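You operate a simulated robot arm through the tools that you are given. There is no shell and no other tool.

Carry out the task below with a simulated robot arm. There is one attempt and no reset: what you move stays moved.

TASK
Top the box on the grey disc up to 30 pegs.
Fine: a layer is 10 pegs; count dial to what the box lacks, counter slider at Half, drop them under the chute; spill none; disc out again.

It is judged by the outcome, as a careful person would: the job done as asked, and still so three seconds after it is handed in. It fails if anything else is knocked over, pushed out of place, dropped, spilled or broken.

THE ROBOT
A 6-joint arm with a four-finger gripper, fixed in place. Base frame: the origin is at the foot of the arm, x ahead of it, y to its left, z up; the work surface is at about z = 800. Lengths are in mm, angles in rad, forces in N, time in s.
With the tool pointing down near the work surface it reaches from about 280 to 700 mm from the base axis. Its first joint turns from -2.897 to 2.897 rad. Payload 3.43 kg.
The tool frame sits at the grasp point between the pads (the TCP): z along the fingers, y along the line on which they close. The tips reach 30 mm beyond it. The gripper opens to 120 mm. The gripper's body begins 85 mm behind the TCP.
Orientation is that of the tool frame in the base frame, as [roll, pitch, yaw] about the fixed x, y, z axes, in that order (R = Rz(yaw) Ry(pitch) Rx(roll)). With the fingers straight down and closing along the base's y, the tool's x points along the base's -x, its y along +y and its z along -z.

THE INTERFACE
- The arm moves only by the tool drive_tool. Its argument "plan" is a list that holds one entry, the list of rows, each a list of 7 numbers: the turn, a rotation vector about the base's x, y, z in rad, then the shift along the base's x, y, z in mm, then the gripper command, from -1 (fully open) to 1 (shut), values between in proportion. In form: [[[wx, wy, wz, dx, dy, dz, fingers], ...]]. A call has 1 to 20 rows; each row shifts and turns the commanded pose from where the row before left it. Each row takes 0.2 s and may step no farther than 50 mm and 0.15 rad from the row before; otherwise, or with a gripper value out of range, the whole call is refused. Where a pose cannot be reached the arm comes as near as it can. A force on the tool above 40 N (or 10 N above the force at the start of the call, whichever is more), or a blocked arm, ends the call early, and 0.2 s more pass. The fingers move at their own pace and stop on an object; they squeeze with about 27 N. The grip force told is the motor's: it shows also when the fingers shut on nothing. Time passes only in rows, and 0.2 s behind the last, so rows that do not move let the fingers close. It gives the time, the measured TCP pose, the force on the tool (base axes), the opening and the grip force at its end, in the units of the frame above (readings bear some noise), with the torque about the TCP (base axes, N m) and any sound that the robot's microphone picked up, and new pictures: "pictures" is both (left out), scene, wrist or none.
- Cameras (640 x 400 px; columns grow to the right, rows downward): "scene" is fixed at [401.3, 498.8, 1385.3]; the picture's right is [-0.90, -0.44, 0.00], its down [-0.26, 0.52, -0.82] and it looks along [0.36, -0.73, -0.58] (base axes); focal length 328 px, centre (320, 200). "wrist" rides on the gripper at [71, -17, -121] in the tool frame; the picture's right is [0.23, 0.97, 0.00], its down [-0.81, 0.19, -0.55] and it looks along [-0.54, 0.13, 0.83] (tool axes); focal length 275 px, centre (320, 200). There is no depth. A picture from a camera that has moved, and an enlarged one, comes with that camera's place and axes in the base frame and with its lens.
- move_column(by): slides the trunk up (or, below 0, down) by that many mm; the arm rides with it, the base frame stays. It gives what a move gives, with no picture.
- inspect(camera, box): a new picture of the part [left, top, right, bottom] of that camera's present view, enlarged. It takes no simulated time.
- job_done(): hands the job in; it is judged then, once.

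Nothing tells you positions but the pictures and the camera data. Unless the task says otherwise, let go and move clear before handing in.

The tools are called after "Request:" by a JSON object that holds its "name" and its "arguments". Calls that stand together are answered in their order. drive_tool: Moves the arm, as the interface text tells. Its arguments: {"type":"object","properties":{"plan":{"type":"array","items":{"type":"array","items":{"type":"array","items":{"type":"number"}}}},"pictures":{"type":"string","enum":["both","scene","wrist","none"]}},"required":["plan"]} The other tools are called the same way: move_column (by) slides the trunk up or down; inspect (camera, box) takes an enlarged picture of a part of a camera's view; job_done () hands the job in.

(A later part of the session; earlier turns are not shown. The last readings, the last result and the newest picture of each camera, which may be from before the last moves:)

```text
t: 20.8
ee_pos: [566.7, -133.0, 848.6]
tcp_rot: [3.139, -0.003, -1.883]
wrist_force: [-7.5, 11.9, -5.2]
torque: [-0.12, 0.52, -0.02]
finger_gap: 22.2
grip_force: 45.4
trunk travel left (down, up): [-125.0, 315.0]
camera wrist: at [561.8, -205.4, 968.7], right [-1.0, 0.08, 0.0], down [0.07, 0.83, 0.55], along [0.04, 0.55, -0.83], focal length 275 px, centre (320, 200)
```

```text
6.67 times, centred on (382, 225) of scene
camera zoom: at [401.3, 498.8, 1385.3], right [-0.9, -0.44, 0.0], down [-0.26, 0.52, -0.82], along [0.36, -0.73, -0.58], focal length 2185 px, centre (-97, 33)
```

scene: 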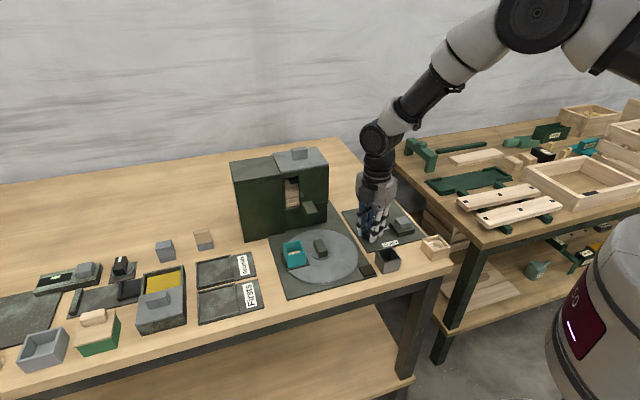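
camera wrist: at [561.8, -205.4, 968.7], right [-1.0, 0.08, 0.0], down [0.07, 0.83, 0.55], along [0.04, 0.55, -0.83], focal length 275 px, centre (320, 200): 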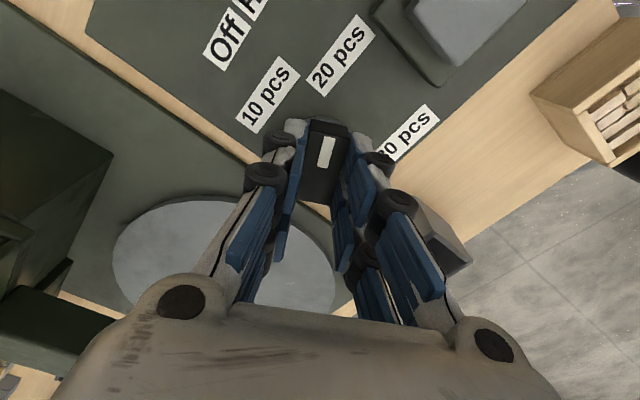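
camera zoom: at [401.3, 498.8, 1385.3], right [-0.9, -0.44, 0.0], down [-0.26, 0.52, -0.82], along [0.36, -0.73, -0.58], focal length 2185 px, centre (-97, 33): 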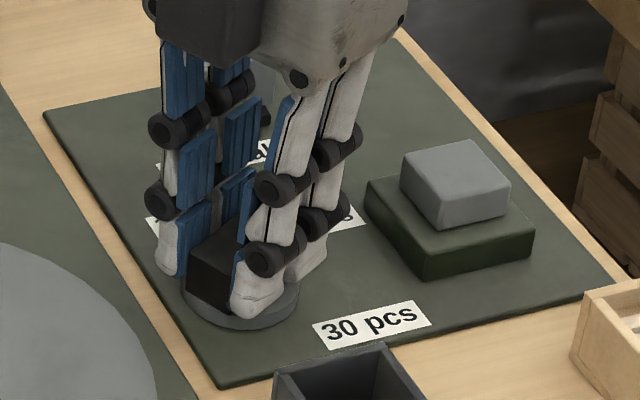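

The bar now points toward 20 pcs. I'll release and rise to verify.

Request:
{"name": "drive_tool", "arguments": {"plan": [[[0, 0, 0, 0, 0, 0, 0.3], [0, 0, 0, 0, 0, 0, 0.2], [0, 0, 0, 0, 0, 0, 0.2], [0, 0, 0, 0, 0, 20, 0.2], [0, 0, 0, 0, 0, 40, 0.2], [0, 0, 0, 0, 0, 40, 0.2], [0, 0, 0, 0, 0, 40, 0.2]]], "pictures": "both"}}

Request:
{"name": "inspect", "arguments": {"camera": "wrist", "box": [220, 20, 440, 180]}}

Request:
{"name": "inspect", "arguments": {"camera": "scene", "box": [345, 195, 420, 255]}}

```text
t: 22.4
ee_pos: [566.9, -134.1, 989.0]
tcp_rot: [-3.141, -0.001, -1.883]
wrist_force: [0.4, 0.5, 0.6]
torque: [0.03, -0.03, 0.0]
finger_gap: 48.0
grip_force: 0.0
trunk travel left (down, up): [-125.0, 315.0]
camera wrist: at [562.5, -206.9, 1109.7], right [-1.0, 0.08, 0.0], down [0.07, 0.83, 0.55], along [0.04, 0.55, -0.83], focal length 275 px, centre (320, 200)
```

scene: 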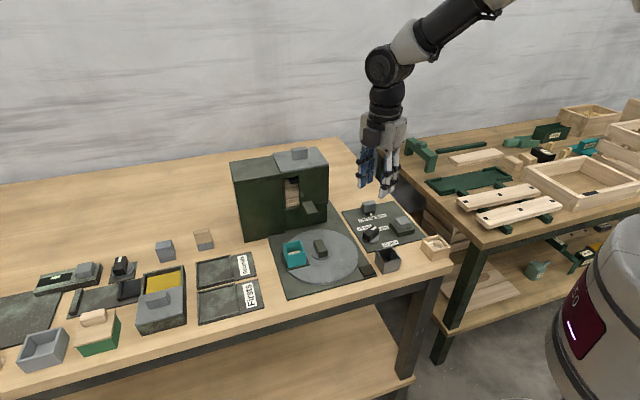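
wrist: 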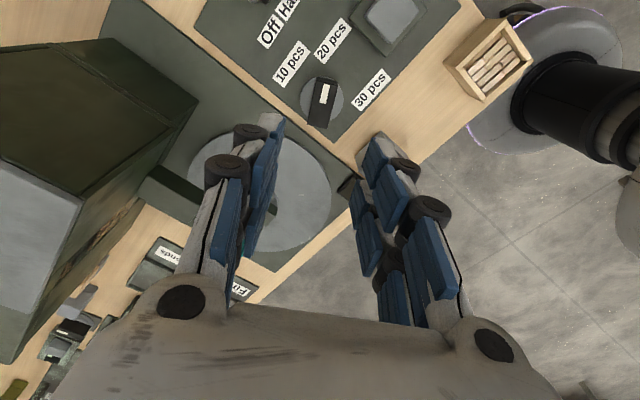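

```text
2.50 times, centred on (330, 100) of wrist
camera zoom: at [562.5, -206.9, 1109.7], right [-1.0, 0.08, 0.0], down [0.07, 0.83, 0.55], along [0.04, 0.55, -0.83], focal length 688 px, centre (295, 450)
```

zoom: 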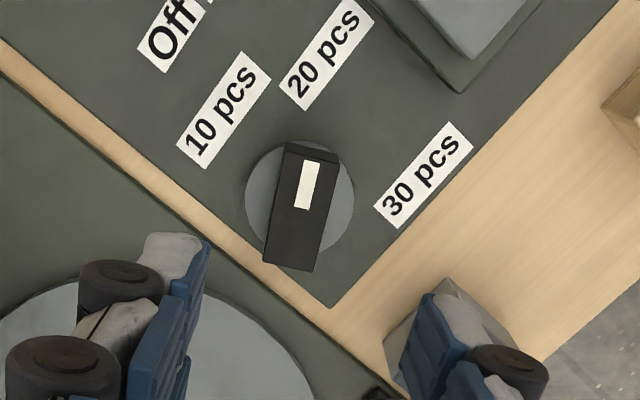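

```text
6.67 times, centred on (382, 225) of scene
camera zoom: at [401.3, 498.8, 1385.3], right [-0.9, -0.44, 0.0], down [-0.26, 0.52, -0.82], along [0.36, -0.73, -0.58], focal length 2185 px, centre (-97, 33)
```

zoom: 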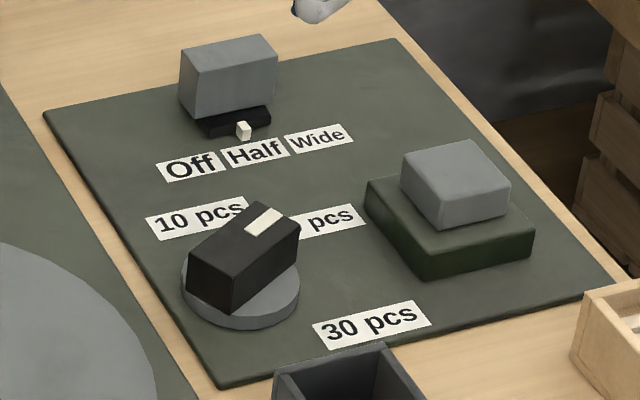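

The dial points right at the centre of 20 pcs. Now I'll hover over the disc's knob at about (653.5,-16) with the tool at θ=45°, closing along the bar's length.

Request:
{"name": "drive_tool", "arguments": {"plan": [[[0, 0, -0.118, 14.5, 20, 0, 0.1], [0, 0, -0.118, 14.5, 20, 0, 0.1], [0, 0, -0.118, 14.5, 20, 0, 0.1], [0, 0, -0.118, 14.5, 20, 0, 0.1], [0, 0, 0, 14.5, 20, 0, 0.1], [0, 0, 0, 14, 18, 0, 0.1], [0, 0, 0, 0, 0, -30, 0.1], [0, 0, 0, 0, 0, 0, 0.1]]], "pictures": "both"}}

Request:
{"name": "inspect", "arguments": {"camera": "wrist", "box": [220, 40, 440, 200]}}

Request:
{"name": "inspect", "arguments": {"camera": "scene", "box": [265, 150, 385, 290]}}

```text
t: 24.2
ee_pos: [654.2, -16.3, 958.3]
tcp_rot: [3.142, 0.0, -2.354]
wrist_force: [1.1, 0.4, 0.3]
torque: [0.06, -0.05, -0.01]
finger_gap: 54.0
grip_force: 0.0
trunk travel left (down, up): [-125.0, 315.0]
camera wrist: at [616.2, -78.0, 1078.6], right [-0.85, 0.52, 0.0], down [0.44, 0.71, 0.55], along [0.29, 0.47, -0.83], focal length 275 px, centre (320, 200)
```

scene: 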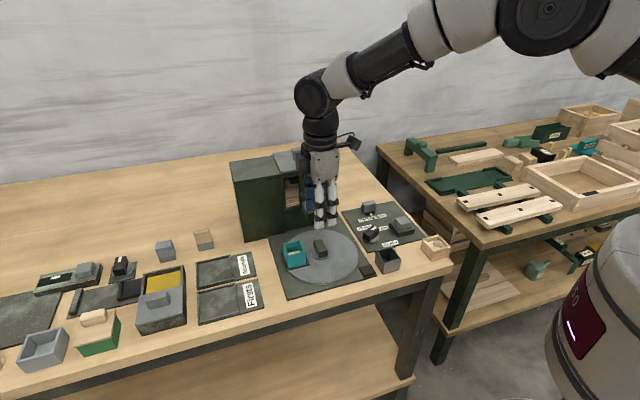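
wrist: 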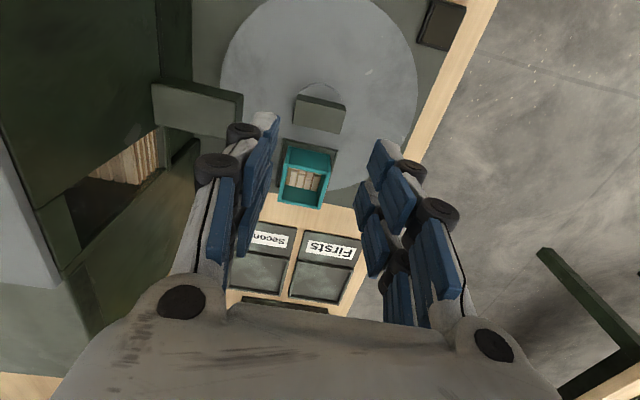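

```text
2.50 times, centred on (330, 120) of wrist
camera zoom: at [616.2, -78.0, 1078.6], right [-0.85, 0.52, 0.0], down [0.44, 0.71, 0.55], along [0.29, 0.47, -0.83], focal length 688 px, centre (295, 400)
```

zoom: 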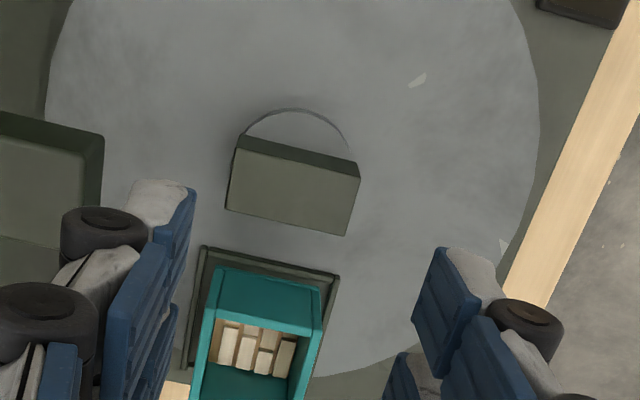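

```text
2.86 times, centred on (325, 220) of scene
camera zoom: at [401.3, 498.8, 1385.3], right [-0.9, -0.44, 0.0], down [-0.26, 0.52, -0.82], along [0.36, -0.73, -0.58], focal length 936 px, centre (306, 143)
```

zoom: 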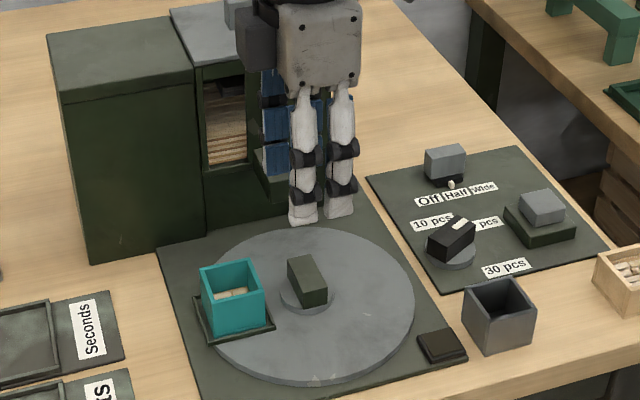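

The knob is centred at about (654,-17.5) lying at -45°, and the fingers straddle it clear of the chute tip. I'll descend to z≈859 and grip it.

Request:
{"name": "drive_tool", "arguments": {"plan": [[[0, 0, 0, -1, 0.3, -25, 0.1], [0, 0, 0, 0, 0, -25, 0.1], [0, 0, 0, 0, 0, -25, 0.1], [0, 0, 0, 0, 0, -15, 0.1], [0, 0, 0, 0, 0, -9, 0.1], [0, 0, 0, 0, 0, 0, 0.1]]], "pictures": "both"}}

Request:
{"name": "inspect", "arguments": {"camera": "scene", "box": [265, 170, 385, 290]}}

Request:
{"name": "inspect", "arguments": {"camera": "wrist", "box": [220, 40, 440, 200]}}

```text
t: 25.6
ee_pos: [652.2, -15.7, 860.4]
tcp_rot: [3.141, 0.0, -2.354]
wrist_force: [1.2, -0.1, -0.2]
torque: [0.04, 0.04, 0.0]
finger_gap: 54.2
grip_force: 0.0
trunk travel left (down, up): [-125.0, 315.0]
camera wrist: at [615.3, -77.7, 980.1], right [-0.85, 0.52, 0.0], down [0.44, 0.71, 0.55], along [0.29, 0.47, -0.83], focal length 275 px, centre (320, 200)
```

scene: 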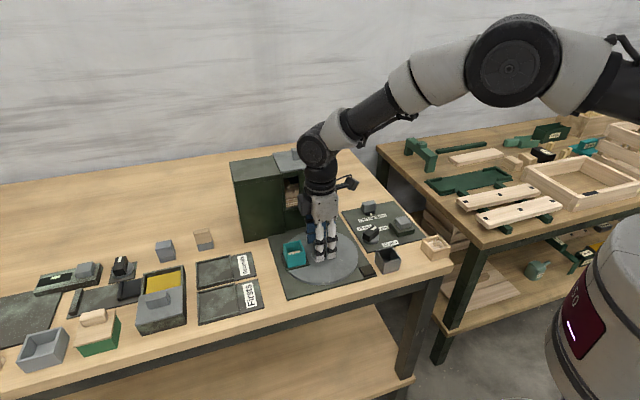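
wrist: 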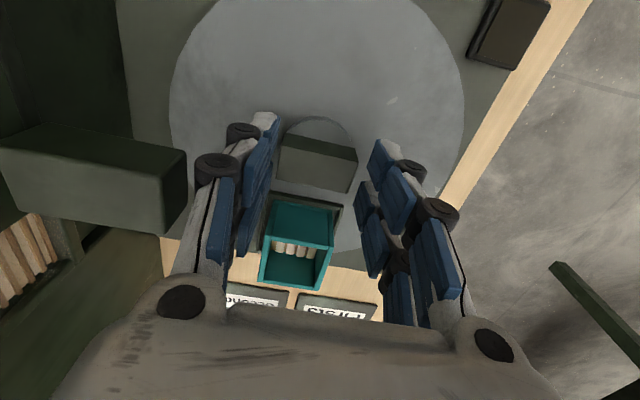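

```text
3.33 times, centred on (325, 230) of scene
camera zoom: at [401.3, 498.8, 1385.3], right [-0.9, -0.44, 0.0], down [-0.26, 0.52, -0.82], along [0.36, -0.73, -0.58], focal length 1092 px, centre (303, 100)
```

zoom: 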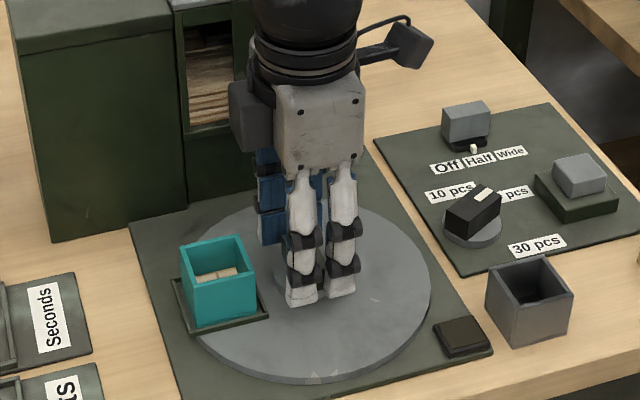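

```text
2.50 times, centred on (330, 120) of wrist
camera zoom: at [615.3, -77.7, 980.1], right [-0.85, 0.52, 0.0], down [0.44, 0.71, 0.55], along [0.29, 0.47, -0.83], focal length 688 px, centre (295, 400)
```

zoom: 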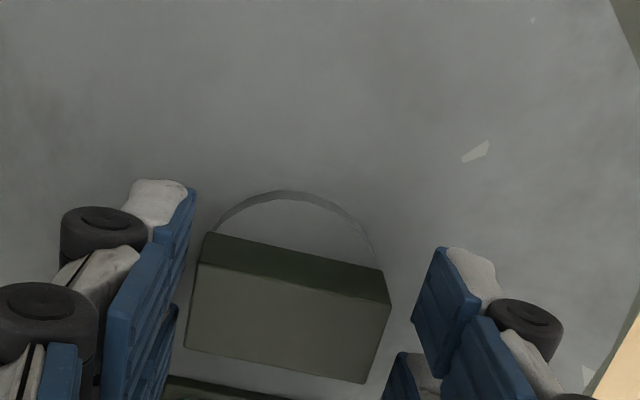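

The knob sits squarely between the fingers. Closing on it now.

Request:
{"name": "drive_tool", "arguments": {"plan": [[[0, 0, 0, 0, 0, 0, 0.5], [0, 0, 0, 0, 0, 0, 0.5], [0, 0, 0, 0, 0, 0, 0.5], [0, 0, 0, 0, 0, 0, 0.5]]], "pictures": "scene"}}

```text
t: 26.6
ee_pos: [654.0, -16.6, 858.5]
tcp_rot: [-3.141, 0.001, -2.354]
wrist_force: [9.5, -11.3, -2.0]
torque: [-0.74, -0.91, -0.08]
finger_gap: 43.8
grip_force: 44.9
trunk travel left (down, up): [-125.0, 315.0]
```

scene: 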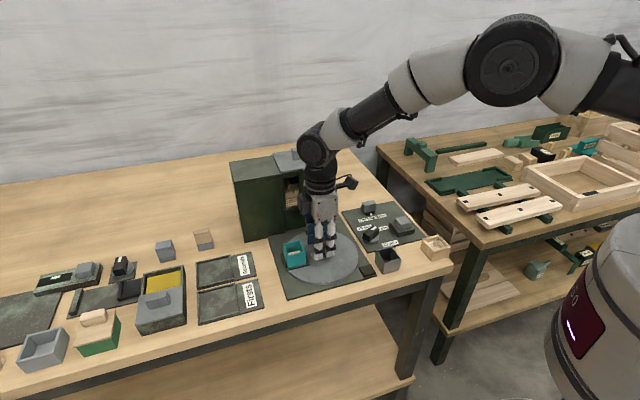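

It's gripped with a small side load; I'll recentre by a millimetre and turn the disc clockwise slowly, first half way.

Request:
{"name": "drive_tool", "arguments": {"plan": [[[0, 0, 0, 1, -1, 0, 0.5], [0, 0, -0.04, 0, 0, 0, 0.5], [0, 0, -0.08, 0, 0, 0, 0.5], [0, 0, -0.08, 0, 0, 0, 0.5], [0, 0, -0.08, 0, 0, 0, 0.5], [0, 0, -0.08, 0, 0, 0, 0.5], [0, 0, -0.08, 0, 0, 0, 0.5], [0, 0, -0.08, 0, 0, 0, 0.5], [0, 0, -0.08, 0, 0, 0, 0.5], [0, 0, -0.08, 0, 0, 0, 0.5], [0, 0, -0.04, 0, 0, 0, 0.5]]], "pictures": "both"}}

Request:
{"name": "inspect", "arguments": {"camera": "scene", "box": [265, 170, 385, 290]}}

```text
t: 29.0
ee_pos: [654.3, -18.9, 860.0]
tcp_rot: [-3.141, 0.001, -3.078]
wrist_force: [9.9, -13.4, 9.5]
torque: [-0.68, -0.35, -0.02]
finger_gap: 43.6
grip_force: 44.9
trunk travel left (down, up): [-125.0, 315.0]
camera wrist: at [585.3, -38.8, 980.2], right [-0.29, 0.96, 0.0], down [0.8, 0.24, 0.55], along [0.53, 0.16, -0.83], focal length 275 px, centre (320, 200)
```

scene: 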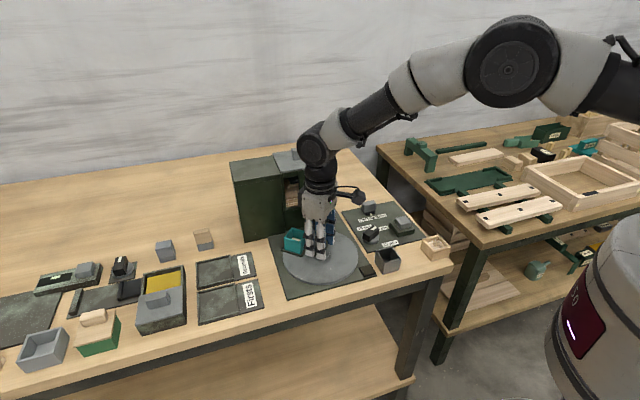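
wrist: 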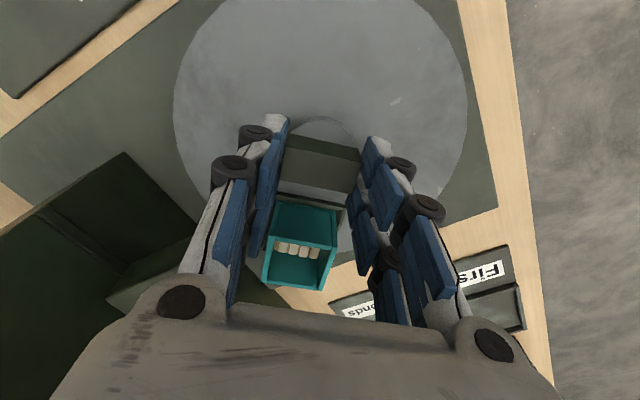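

```text
3.33 times, centred on (325, 230) of scene
camera zoom: at [401.3, 498.8, 1385.3], right [-0.9, -0.44, 0.0], down [-0.26, 0.52, -0.82], along [0.36, -0.73, -0.58], focal length 1092 px, centre (303, 100)
```

zoom: 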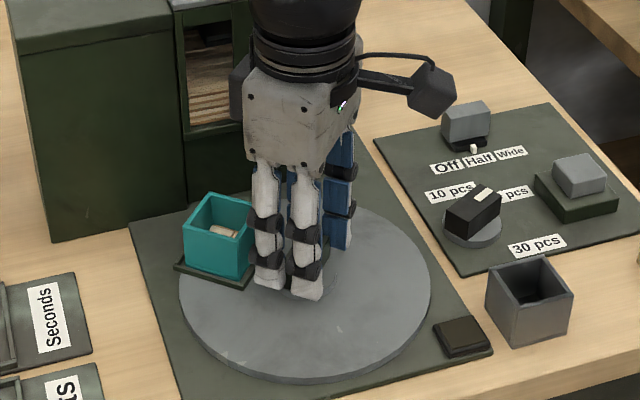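

The disc turned half way with the box riding steady. I'll trim the side load and continue the rest of the quarter turn.

Request:
{"name": "drive_tool", "arguments": {"plan": [[[0, 0, 0, 0.5, -1.5, 0, 0.5], [0, 0, -0.04, 0, 0, 0, 0.5], [0, 0, -0.08, 0, 0, 0, 0.5], [0, 0, -0.08, 0, 0, 0, 0.5], [0, 0, -0.08, 0, 0, 0, 0.5], [0, 0, -0.08, 0, 0, 0, 0.5], [0, 0, -0.08, 0, 0, 0, 0.5], [0, 0, -0.08, 0, 0, 0, 0.5], [0, 0, -0.08, 0, 0, 0, 0.5], [0, 0, -0.08, 0, 0, 0, 0.5], [0, 0, -0.08, 0, 0, 0, 0.5], [0, 0, -0.04, 0, 0, 0, 0.5], [0, 0, 0, 0, 0, 0, 0.5]]], "pictures": "both"}}

Request:
{"name": "inspect", "arguments": {"camera": "scene", "box": [265, 170, 385, 290]}}

Request:
{"name": "inspect", "arguments": {"camera": "wrist", "box": [220, 100, 440, 300]}}

```text
t: 31.8
ee_pos: [653.8, -18.7, 860.7]
tcp_rot: [-3.141, 0.0, 2.408]
wrist_force: [5.7, -0.3, 11.6]
torque: [-0.53, -1.1, 0.02]
finger_gap: 43.8
grip_force: 45.2
trunk travel left (down, up): [-125.0, 315.0]
camera wrist: at [590.9, 17.4, 980.3], right [0.48, 0.88, 0.0], down [0.73, -0.4, 0.55], along [0.49, -0.27, -0.83], focal length 275 px, centre (320, 200)
```

scene: 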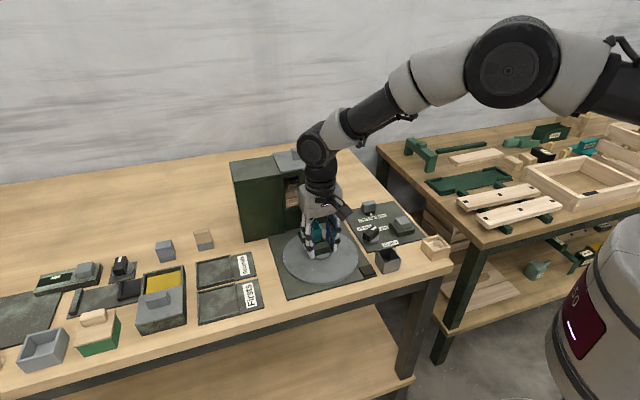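
wrist: 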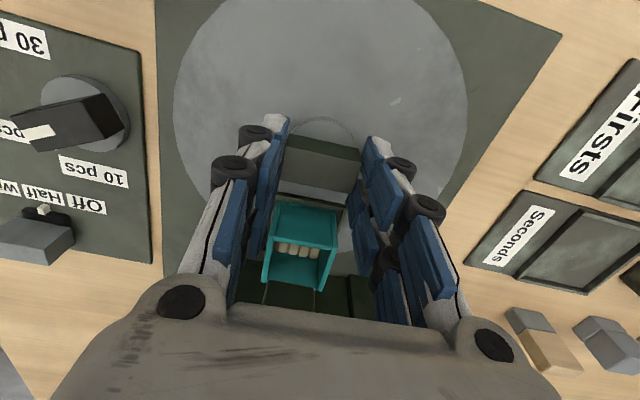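

```text
3.33 times, centred on (325, 230) of scene
camera zoom: at [401.3, 498.8, 1385.3], right [-0.9, -0.44, 0.0], down [-0.26, 0.52, -0.82], along [0.36, -0.73, -0.58], focal length 1092 px, centre (303, 100)
```

zoom: 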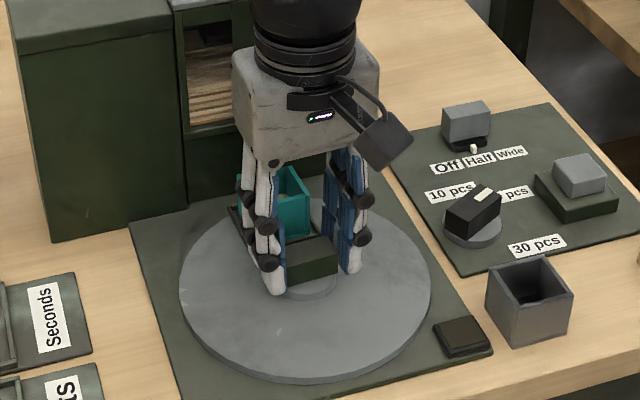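

```text
2.00 times, centred on (330, 200) of wrist
camera zoom: at [590.9, 17.4, 980.3], right [0.48, 0.88, 0.0], down [0.73, -0.4, 0.55], along [0.49, -0.27, -0.83], focal length 551 px, centre (300, 200)
```

zoom: 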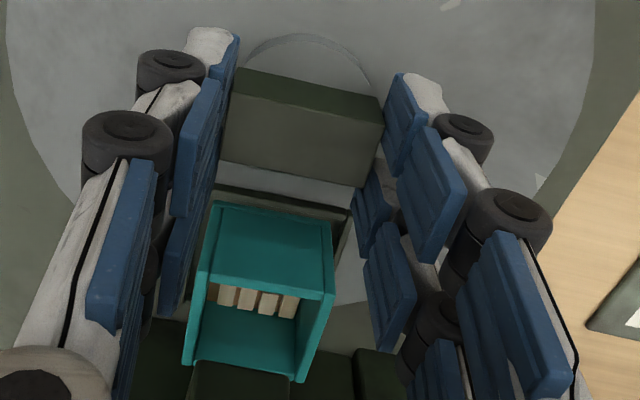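

The box has swung about 87° and is nearly under the chute. I'll turn the last ~3° and then release and lift clear to check alignment.

Request:
{"name": "drive_tool", "arguments": {"plan": [[[0, 0, -0.03, 0, 0, 0, 0.5], [0, 0, -0.022, 0, 0, 0, 0.5], [0, 0, 0, 0, 0, 0, 0.5], [0, 0, 0, 0, 0, 0, 0.2], [0, 0, 0, 0, 0, 0, 0.1], [0, 0, 0, 0, 0, 0, 0.1], [0, 0, 0, 0, 0, 15, 0.1], [0, 0, 0, 0, 0, 25, 0.1], [0, 0, 0, 0, 0, 40, 0.1], [0, 0, 0, 0, 0, 40, 0.1]]], "pictures": "both"}}

Request:
{"name": "inspect", "arguments": {"camera": "scene", "box": [265, 170, 385, 290]}}

Request:
{"name": "inspect", "arguments": {"camera": "wrist", "box": [200, 60, 440, 300]}}

```text
t: 34.0
ee_pos: [654.0, -18.1, 980.2]
tcp_rot: [3.141, 0.0, 2.358]
wrist_force: [0.3, -0.2, -0.9]
torque: [0.0, 0.0, 0.0]
finger_gap: 54.0
grip_force: 0.0
trunk travel left (down, up): [-125.0, 315.0]
camera wrist: at [593.6, 19.7, 1100.4], right [0.52, 0.85, 0.0], down [0.71, -0.44, 0.55], along [0.47, -0.29, -0.83], focal length 275 px, centre (320, 200)
```

scene: 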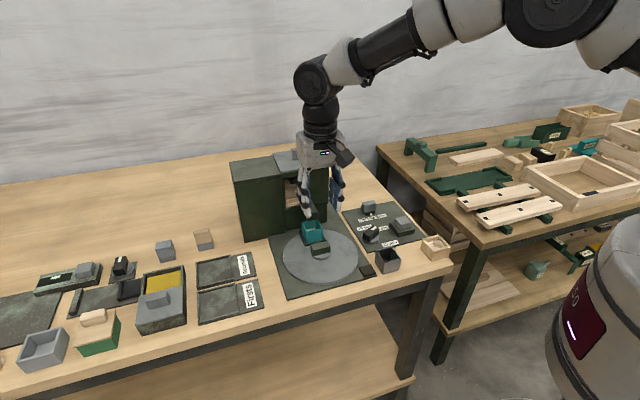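
wrist: 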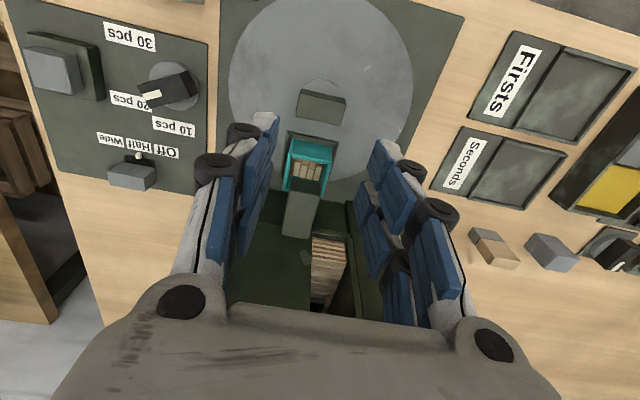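

```text
3.33 times, centred on (325, 230) of scene
camera zoom: at [401.3, 498.8, 1385.3], right [-0.9, -0.44, 0.0], down [-0.26, 0.52, -0.82], along [0.36, -0.73, -0.58], focal length 1092 px, centre (303, 100)
```

zoom: 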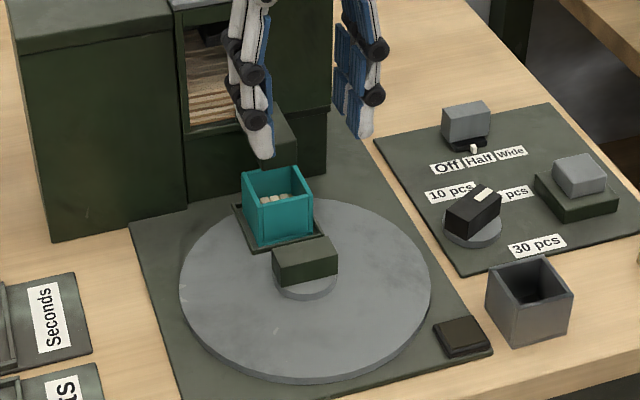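

```text
1.67 times, centred on (320, 180) of wrist
camera zoom: at [593.6, 19.7, 1100.4], right [0.52, 0.85, 0.0], down [0.71, -0.44, 0.55], along [0.47, -0.29, -0.83], focal length 459 px, centre (320, 233)
```

zoom: 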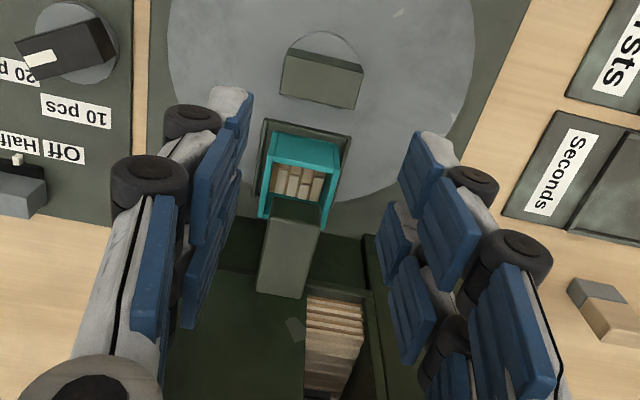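

The box is now lined up under the spout (centre ≈(700.7,-64.6), spout tip ≈(695,-58)). I'll shut the fingers, move over the button at (502.4,-203.2) and check the picture with the arm out of the way.

Request:
{"name": "drive_tool", "arguments": {"plan": [[[0, 0, 0, -30.3, -37, 0, 1], [0, 0, 0, -30.3, -37, 0, 1], [0, 0, 0, -30.3, -37, 0, 1], [0, 0, 0, -30.3, -37, 0, 1], [0, 0, 0, -30.4, -37, 0, 1], [0, 0, 0, 0, 0, -40, 1], [0, 0, 0, 0, 0, -30, 1], [0, 0, 0, 0, 0, 0, 1]]], "pictures": "both"}}

Request:
{"name": "inspect", "arguments": {"camera": "scene", "box": [265, 170, 385, 290]}}

Request:
{"name": "inspect", "arguments": {"camera": "wrist", "box": [220, 60, 420, 220]}}

Request:
{"name": "inspect", "arguments": {"camera": "scene", "box": [285, 195, 345, 255]}}

```text
t: 35.8
ee_pos: [502.6, -202.9, 909.0]
tcp_rot: [-3.141, 0.0, 2.359]
wrist_force: [0.7, 0.4, 0.1]
torque: [0.0, -0.03, 0.0]
finger_gap: 0.0
grip_force: 27.3
trunk travel left (down, up): [-125.0, 315.0]
camera wrist: at [441.4, -164.4, 1029.4], right [0.52, 0.85, 0.0], down [0.71, -0.44, 0.55], along [0.47, -0.29, -0.83], focal length 275 px, centre (320, 200)
```

scene: 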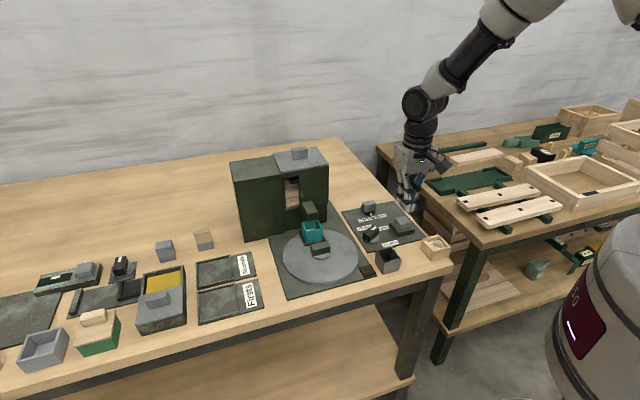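
wrist: 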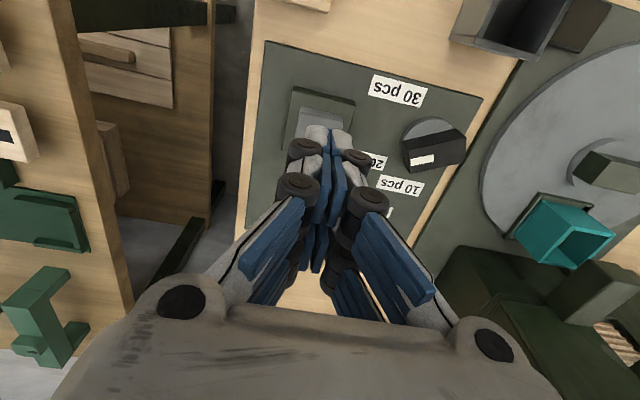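

```text
3.33 times, centred on (325, 230) of scene
camera zoom: at [401.3, 498.8, 1385.3], right [-0.9, -0.44, 0.0], down [-0.26, 0.52, -0.82], along [0.36, -0.73, -0.58], focal length 1092 px, centre (303, 100)
```

zoom: 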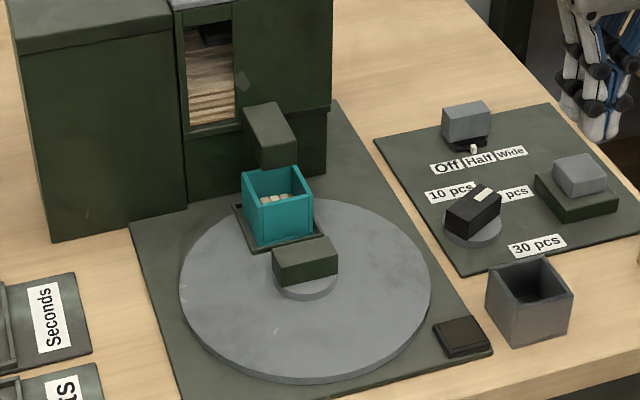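

```text
2.50 times, centred on (320, 140) of wrist
camera zoom: at [441.4, -164.4, 1029.4], right [0.52, 0.85, 0.0], down [0.71, -0.44, 0.55], along [0.47, -0.29, -0.83], focal length 688 px, centre (320, 350)
```

zoom: 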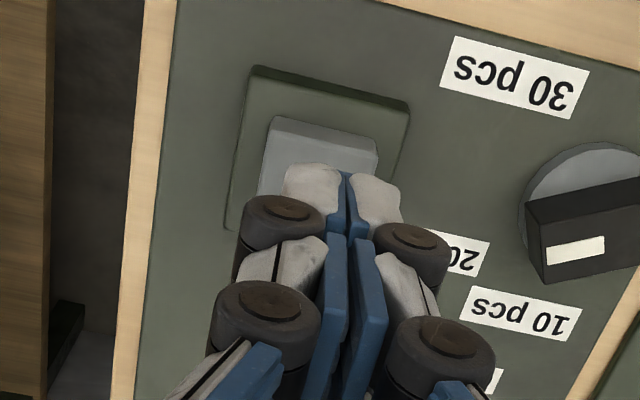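

```text
6.67 times, centred on (315, 225) of scene
camera zoom: at [401.3, 498.8, 1385.3], right [-0.9, -0.44, 0.0], down [-0.26, 0.52, -0.82], along [0.36, -0.73, -0.58], focal length 2185 px, centre (353, 33)
```

zoom: 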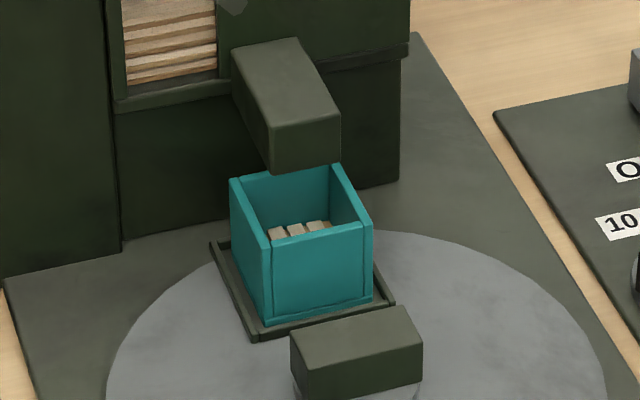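

The box stands squarely below the spout mouth. I'll press the button down with the shut fingertips in small steps.

Request:
{"name": "drive_tool", "arguments": {"plan": [[[0, 0, 0, 0, 0, -20, 1], [0, 0, 0, 0, 0, -14, 1], [0, 0, 0, 0, 0, -4, 1], [0, 0, 0, 0, 0, -2, 1], [0, 0, 0, 0, 0, -2, 1], [0, 0, 0, 0, 0, -2, 1], [0, 0, 0, 0, 0, -2, 1]]], "pictures": "scene"}}

```text
t: 37.4
ee_pos: [503.7, -204.0, 863.3]
tcp_rot: [-3.141, -0.001, 2.358]
wrist_force: [0.2, -0.1, 1.0]
torque: [0.01, 0.0, 0.02]
finger_gap: 5.8
grip_force: 33.3
trunk travel left (down, up): [-125.0, 315.0]
```

scene: 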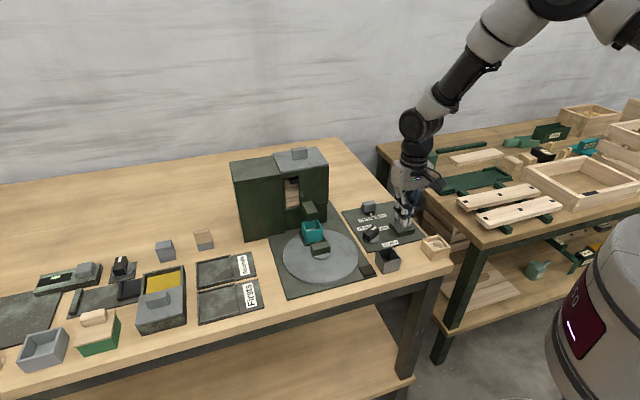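

The fingers read a 5.8 mm gap with almost no vertical force, which is odd. I'll look closely before going on.

Request:
{"name": "inspect", "arguments": {"camera": "scene", "box": [365, 180, 445, 250]}}

Request:
{"name": "inspect", "arguments": {"camera": "wrist", "box": [250, 80, 400, 220]}}

Request:
{"name": "inspect", "arguments": {"camera": "scene", "box": [285, 195, 345, 255]}}

```text
5.71 times, centred on (405, 215) of scene
camera zoom: at [401.3, 498.8, 1385.3], right [-0.9, -0.44, 0.0], down [-0.26, 0.52, -0.82], along [0.36, -0.73, -0.58], focal length 1873 px, centre (-166, 114)
```

zoom: 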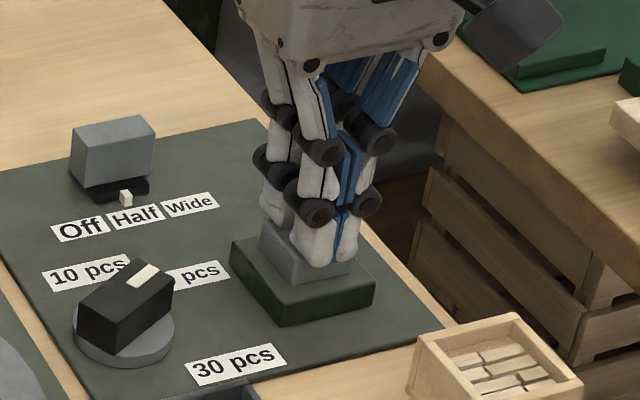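

```text
2.86 times, centred on (325, 150) of wrist
camera zoom: at [441.3, -164.4, 983.8], right [0.52, 0.85, 0.0], down [0.71, -0.44, 0.55], along [0.47, -0.29, -0.83], focal length 786 px, centre (306, 343)
```

zoom: 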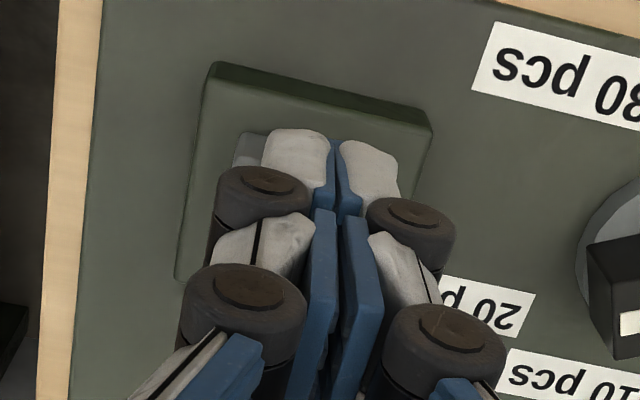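

```text
6.67 times, centred on (315, 225) of scene
camera zoom: at [401.3, 498.8, 1385.3], right [-0.9, -0.44, 0.0], down [-0.26, 0.52, -0.82], along [0.36, -0.73, -0.58], focal length 2185 px, centre (353, 33)
```

zoom: 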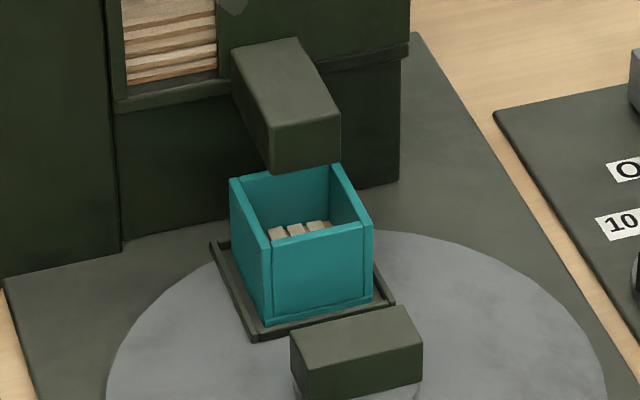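

The tips rest on the button and flex a little; nothing dropped yet. I'll press further in small steps.

Request:
{"name": "drive_tool", "arguments": {"plan": [[[0, 0, 0, 0, 0, -1.5, 1], [0, 0, 0, 0, 0, -1.5, 1], [0, 0, 0, 0, 0, -1.5, 1], [0, 0, 0, 0, 0, -1.5, 1]]], "pictures": "scene"}}

Request:
{"name": "inspect", "arguments": {"camera": "scene", "box": [365, 180, 445, 250]}}

Request:
{"name": "inspect", "arguments": {"camera": "scene", "box": [285, 195, 345, 255]}}

```text
t: 38.4
ee_pos: [503.6, -201.9, 857.2]
tcp_rot: [3.141, 0.001, 2.359]
wrist_force: [-0.5, 0.6, 1.4]
torque: [0.01, 0.03, -0.02]
finger_gap: 6.0
grip_force: 32.6
trunk travel left (down, up): [-125.0, 315.0]
```

scene: 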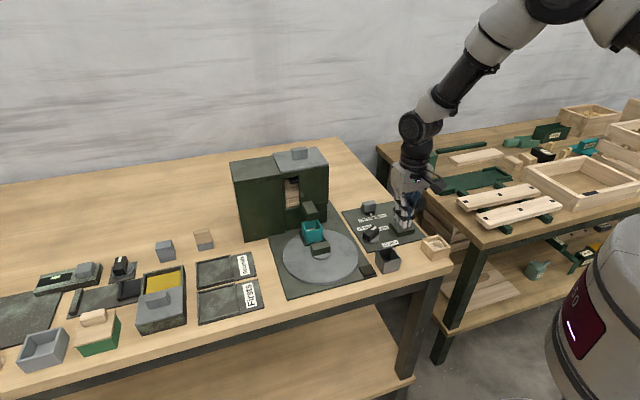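

```text
5.71 times, centred on (405, 215) of scene
camera zoom: at [401.3, 498.8, 1385.3], right [-0.9, -0.44, 0.0], down [-0.26, 0.52, -0.82], along [0.36, -0.73, -0.58], focal length 1873 px, centre (-166, 114)
```

zoom: 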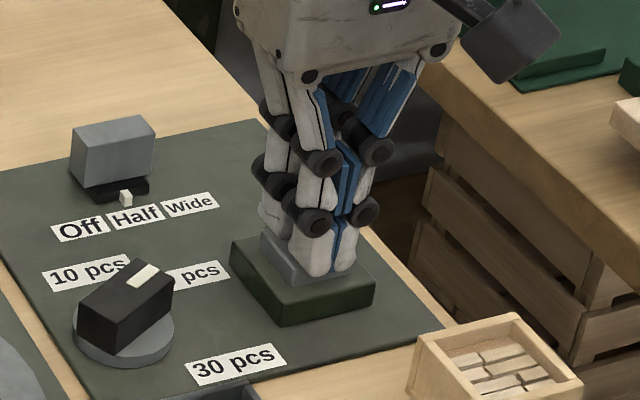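

```text
6.67 times, centred on (315, 225) of scene
camera zoom: at [401.3, 498.8, 1385.3], right [-0.9, -0.44, 0.0], down [-0.26, 0.52, -0.82], along [0.36, -0.73, -0.58], focal length 2185 px, centre (353, 33)
```

zoom: 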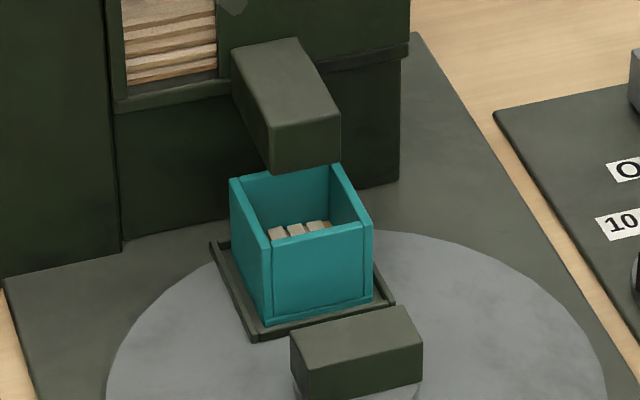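

The button is going down with the tips (about 11 mm), no drop yet. I'll keep pressing until it bottoms out.

Request:
{"name": "drive_tool", "arguments": {"plan": [[[0, 0, 0, 0, 0, -1.5, 1], [0, 0, 0, 0, 0, -1.5, 1], [0, 0, 0, 0, 0, -1.5, 1], [0, 0, 0, 0, 0, 0, 1], [0, 0, 0, 0, 0, 0, 1]]], "pictures": "scene"}}

Request:
{"name": "inspect", "arguments": {"camera": "scene", "box": [365, 180, 445, 250]}}

Request:
{"name": "inspect", "arguments": {"camera": "scene", "box": [265, 165, 385, 285]}}

```text
t: 39.6
ee_pos: [503.0, -202.6, 852.1]
tcp_rot: [3.141, 0.001, 2.358]
wrist_force: [-1.3, -0.8, 3.6]
torque: [-0.07, 0.05, 0.0]
finger_gap: 6.0
grip_force: 33.4
trunk travel left (down, up): [-125.0, 315.0]
```

scene: 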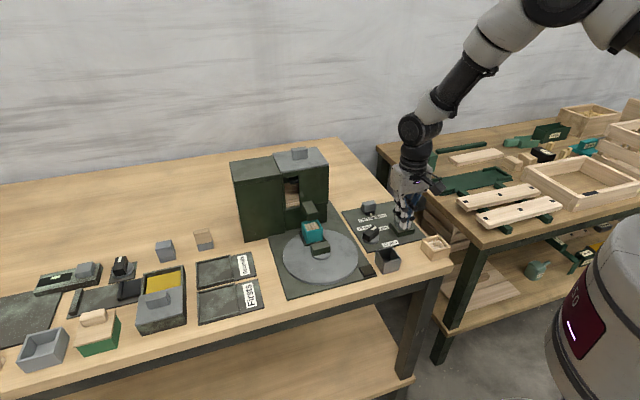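

```text
5.71 times, centred on (405, 215) of scene
camera zoom: at [401.3, 498.8, 1385.3], right [-0.9, -0.44, 0.0], down [-0.26, 0.52, -0.82], along [0.36, -0.73, -0.58], focal length 1873 px, centre (-166, 114)
```

zoom: 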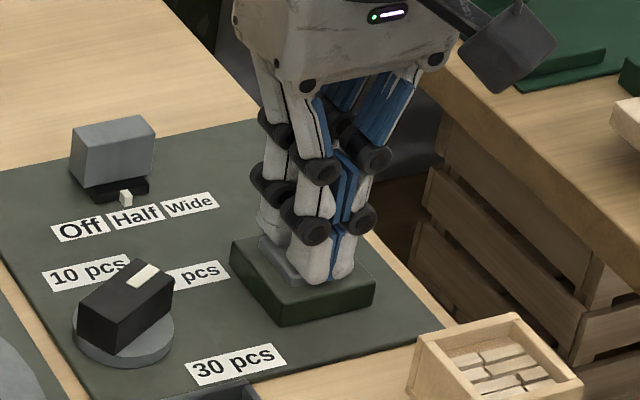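

```text
3.33 times, centred on (325, 225) of scene
camera zoom: at [401.3, 498.8, 1385.3], right [-0.9, -0.44, 0.0], down [-0.26, 0.52, -0.82], along [0.36, -0.73, -0.58], focal length 1092 px, centre (303, 117)
```

zoom: 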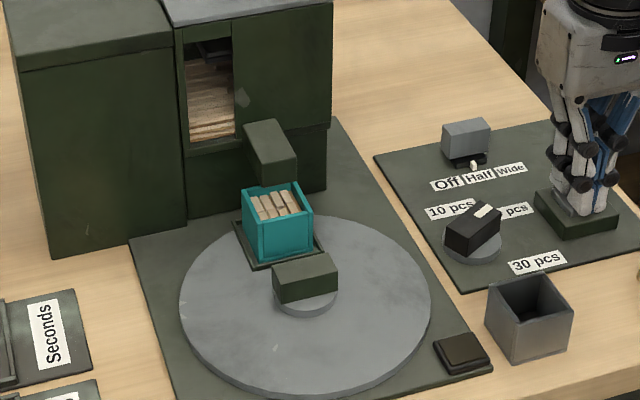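

The drop happened: the box is now filled to near its rim. I'll lift straight off the button and check for spills.

Request:
{"name": "drive_tool", "arguments": {"plan": [[[0, 0, 0, 0, 0, 20, 1], [0, 0, 0, 0, 0, 40, 1], [0, 0, 0, 0, 0, 40, 1], [0, 0, 0, 0, 0, 28, 1], [0, 0, 0, 0, 0, 0, 1]]], "pictures": "both"}}

Request:
{"name": "inspect", "arguments": {"camera": "scene", "box": [285, 195, 345, 255]}}

Request:
{"name": "inspect", "arguments": {"camera": "scene", "box": [345, 190, 420, 250]}}

```text
t: 40.8
ee_pos: [503.4, -202.3, 981.4]
tcp_rot: [3.141, 0.0, 2.36]
wrist_force: [0.5, -1.2, -0.6]
torque: [0.0, -0.01, -0.02]
finger_gap: 0.1
grip_force: 33.6
trunk travel left (down, up): [-125.0, 315.0]
camera wrist: at [441.8, -163.5, 1101.8], right [0.52, 0.85, 0.0], down [0.71, -0.44, 0.55], along [0.47, -0.29, -0.83], focal length 275 px, centre (320, 200)
```

scene: 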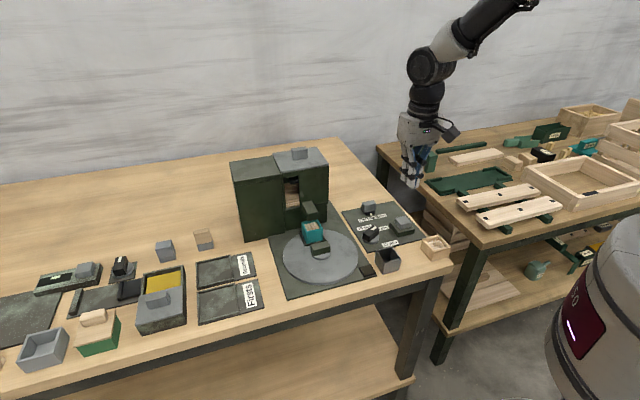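
wrist: 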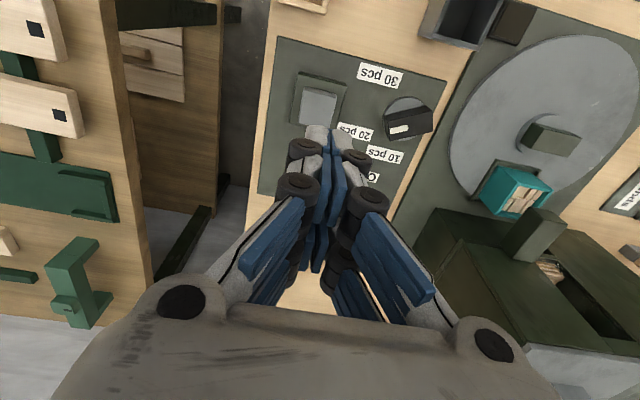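

```text
6.67 times, centred on (315, 225) of scene
camera zoom: at [401.3, 498.8, 1385.3], right [-0.9, -0.44, 0.0], down [-0.26, 0.52, -0.82], along [0.36, -0.73, -0.58], focal length 2185 px, centre (353, 33)
```

zoom: 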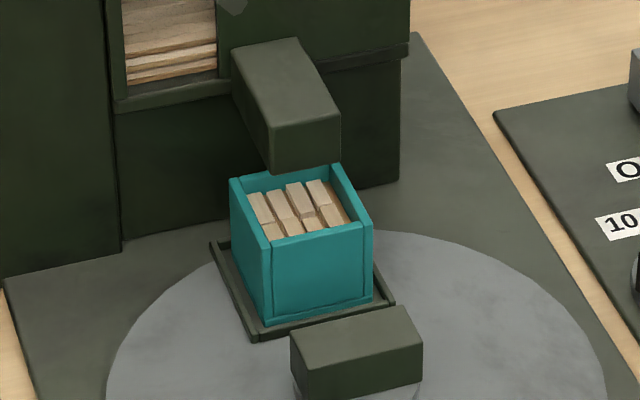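

```text
6.67 times, centred on (382, 220) of scene
camera zoom: at [401.3, 498.8, 1385.3], right [-0.9, -0.44, 0.0], down [-0.26, 0.52, -0.82], along [0.36, -0.73, -0.58], focal length 2185 px, centre (-97, 67)
```

zoom: 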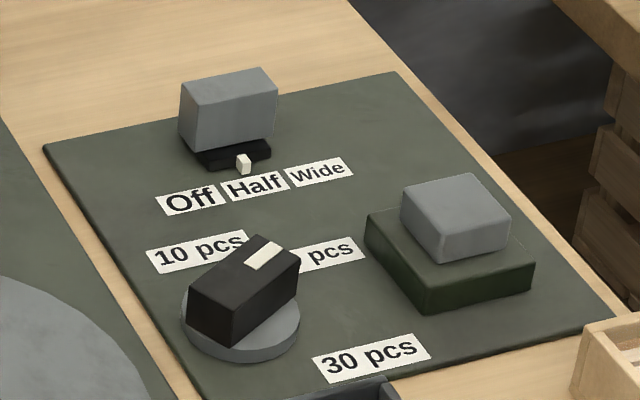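

No spill, box at about three times its former level, controls at 20 pcs and Half. Now I'll return over the knob with the same pose I left it in and swing the disc back out.

Request:
{"name": "drive_tool", "arguments": {"plan": [[[0, 0, 0, 30.1, 36.8, 0, 0.1], [0, 0, 0, 30.1, 36.8, 0, 0.1], [0, 0, 0, 30.1, 36.8, 0, 0.1], [0, 0, 0, 30.1, 36.8, 0, 0.1], [0, 0, 0, 30.2, 37, 0, 0.1], [0, 0, 0, 0, 0, -30, 0.1], [0, 0, 0, 0, 0, -30, 0.1], [0, 0, 0, 0, 0, 0, 0.1]]], "pictures": "both"}}

Request:
{"name": "inspect", "arguments": {"camera": "wrist", "box": [220, 80, 440, 240]}}

```text
t: 42.6
ee_pos: [654.1, -17.9, 920.5]
tcp_rot: [-3.141, 0.0, 2.358]
wrist_force: [0.1, -0.3, -0.6]
torque: [-0.01, 0.0, -0.01]
finger_gap: 53.9
grip_force: 0.0
trunk travel left (down, up): [-125.0, 315.0]
camera wrist: at [592.2, 21.0, 1041.2], right [0.52, 0.85, 0.0], down [0.71, -0.44, 0.55], along [0.47, -0.29, -0.83], focal length 275 px, centre (320, 200)
```

scene: 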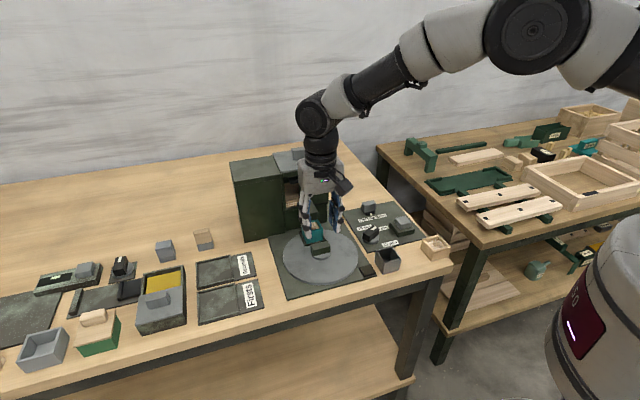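
wrist: 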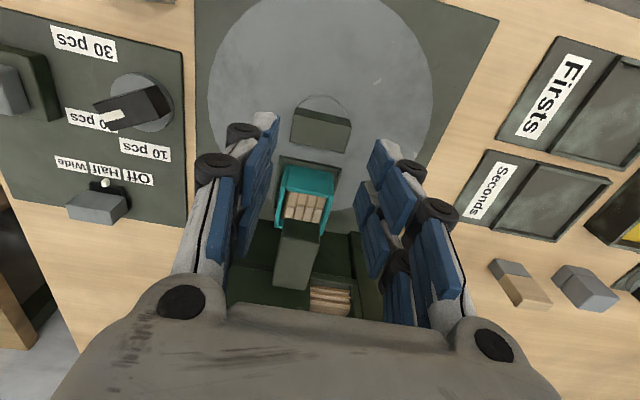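

```text
2.50 times, centred on (330, 160) of wrist
camera zoom: at [592.2, 21.0, 1041.2], right [0.52, 0.85, 0.0], down [0.71, -0.44, 0.55], along [0.47, -0.29, -0.83], focal length 688 px, centre (295, 300)
```

zoom: 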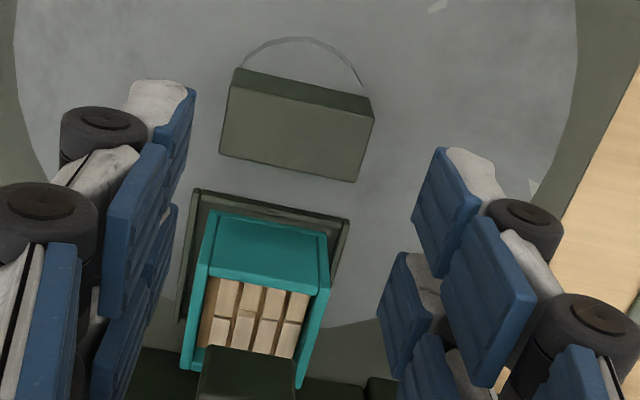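

The knob is between the fingers again. I'll descend, grip, and start turning the disc back counter-clockwise slowly.

Request:
{"name": "drive_tool", "arguments": {"plan": [[[0, 0, 0, 0, 0, -25, 0.1], [0, 0, 0, 0, 0, -25, 0.1], [0, 0, 0, 0, 0, -11, 0.1], [0, 0, 0, 0, 0, 0, 0.1], [0, 0, 0, 0, 0, 0, 0.5], [0, 0, 0, 0, 0, 0, 0.5], [0, 0, 0, 0, 0, 0, 0.5], [0, 0, 0, 0, 0, 0, 0.5]]], "pictures": "both"}}

```text
t: 44.4
ee_pos: [655.3, -18.8, 860.3]
tcp_rot: [3.141, 0.0, 2.357]
wrist_force: [3.1, 4.0, -1.5]
torque: [0.11, -0.45, -0.04]
finger_gap: 43.7
grip_force: 44.7
trunk travel left (down, up): [-125.0, 315.0]
camera wrist: at [592.8, 20.6, 980.4], right [0.52, 0.85, 0.0], down [0.71, -0.44, 0.55], along [0.47, -0.29, -0.83], focal length 275 px, centre (320, 200)
```

scene: 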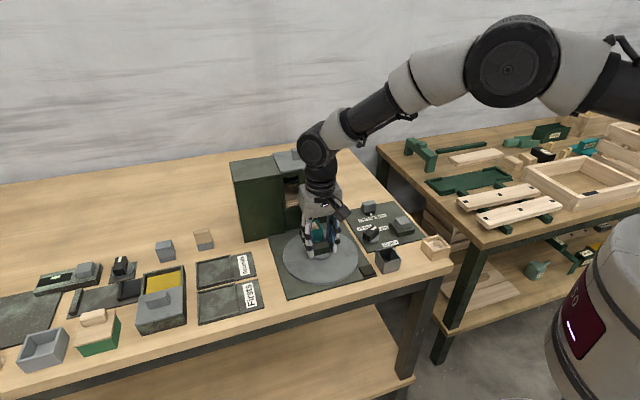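
wrist: 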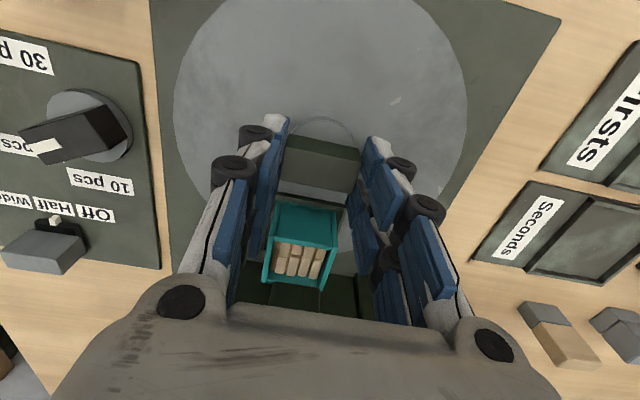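

Gripped with little side load. Turning the disc back a quarter turn, gently.

Request:
{"name": "drive_tool", "arguments": {"plan": [[[0, 0, 0.04, 0, 0, 0, 0.5], [0, 0, 0.08, 0, 0, 0, 0.5], [0, 0, 0.08, 0, 0, 0, 0.5], [0, 0, 0.08, 0, 0, 0, 0.5], [0, 0, 0.08, 0, 0, 0, 0.5], [0, 0, 0.08, 0, 0, 0, 0.5], [0, 0, 0.08, 0, 0, 0, 0.5], [0, 0, 0.08, 0, 0, 0, 0.5], [0, 0, 0.08, 0, 0, 0, 0.5], [0, 0, 0.08, 0, 0, 0, 0.5], [0, 0, 0.04, 0, 0, 0, 0.5]]], "pictures": "scene"}}

```text
t: 46.8
ee_pos: [654.7, -17.3, 859.8]
tcp_rot: [3.141, 0.0, -3.124]
wrist_force: [10.9, 11.7, 3.7]
torque: [0.82, -0.33, -0.03]
finger_gap: 43.8
grip_force: 45.3
trunk travel left (down, up): [-125.0, 315.0]
```

scene: 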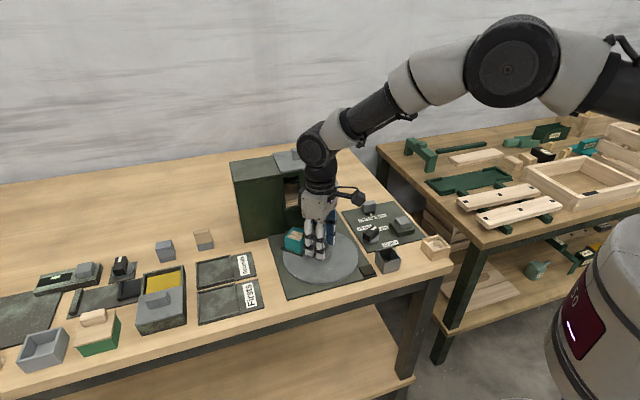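

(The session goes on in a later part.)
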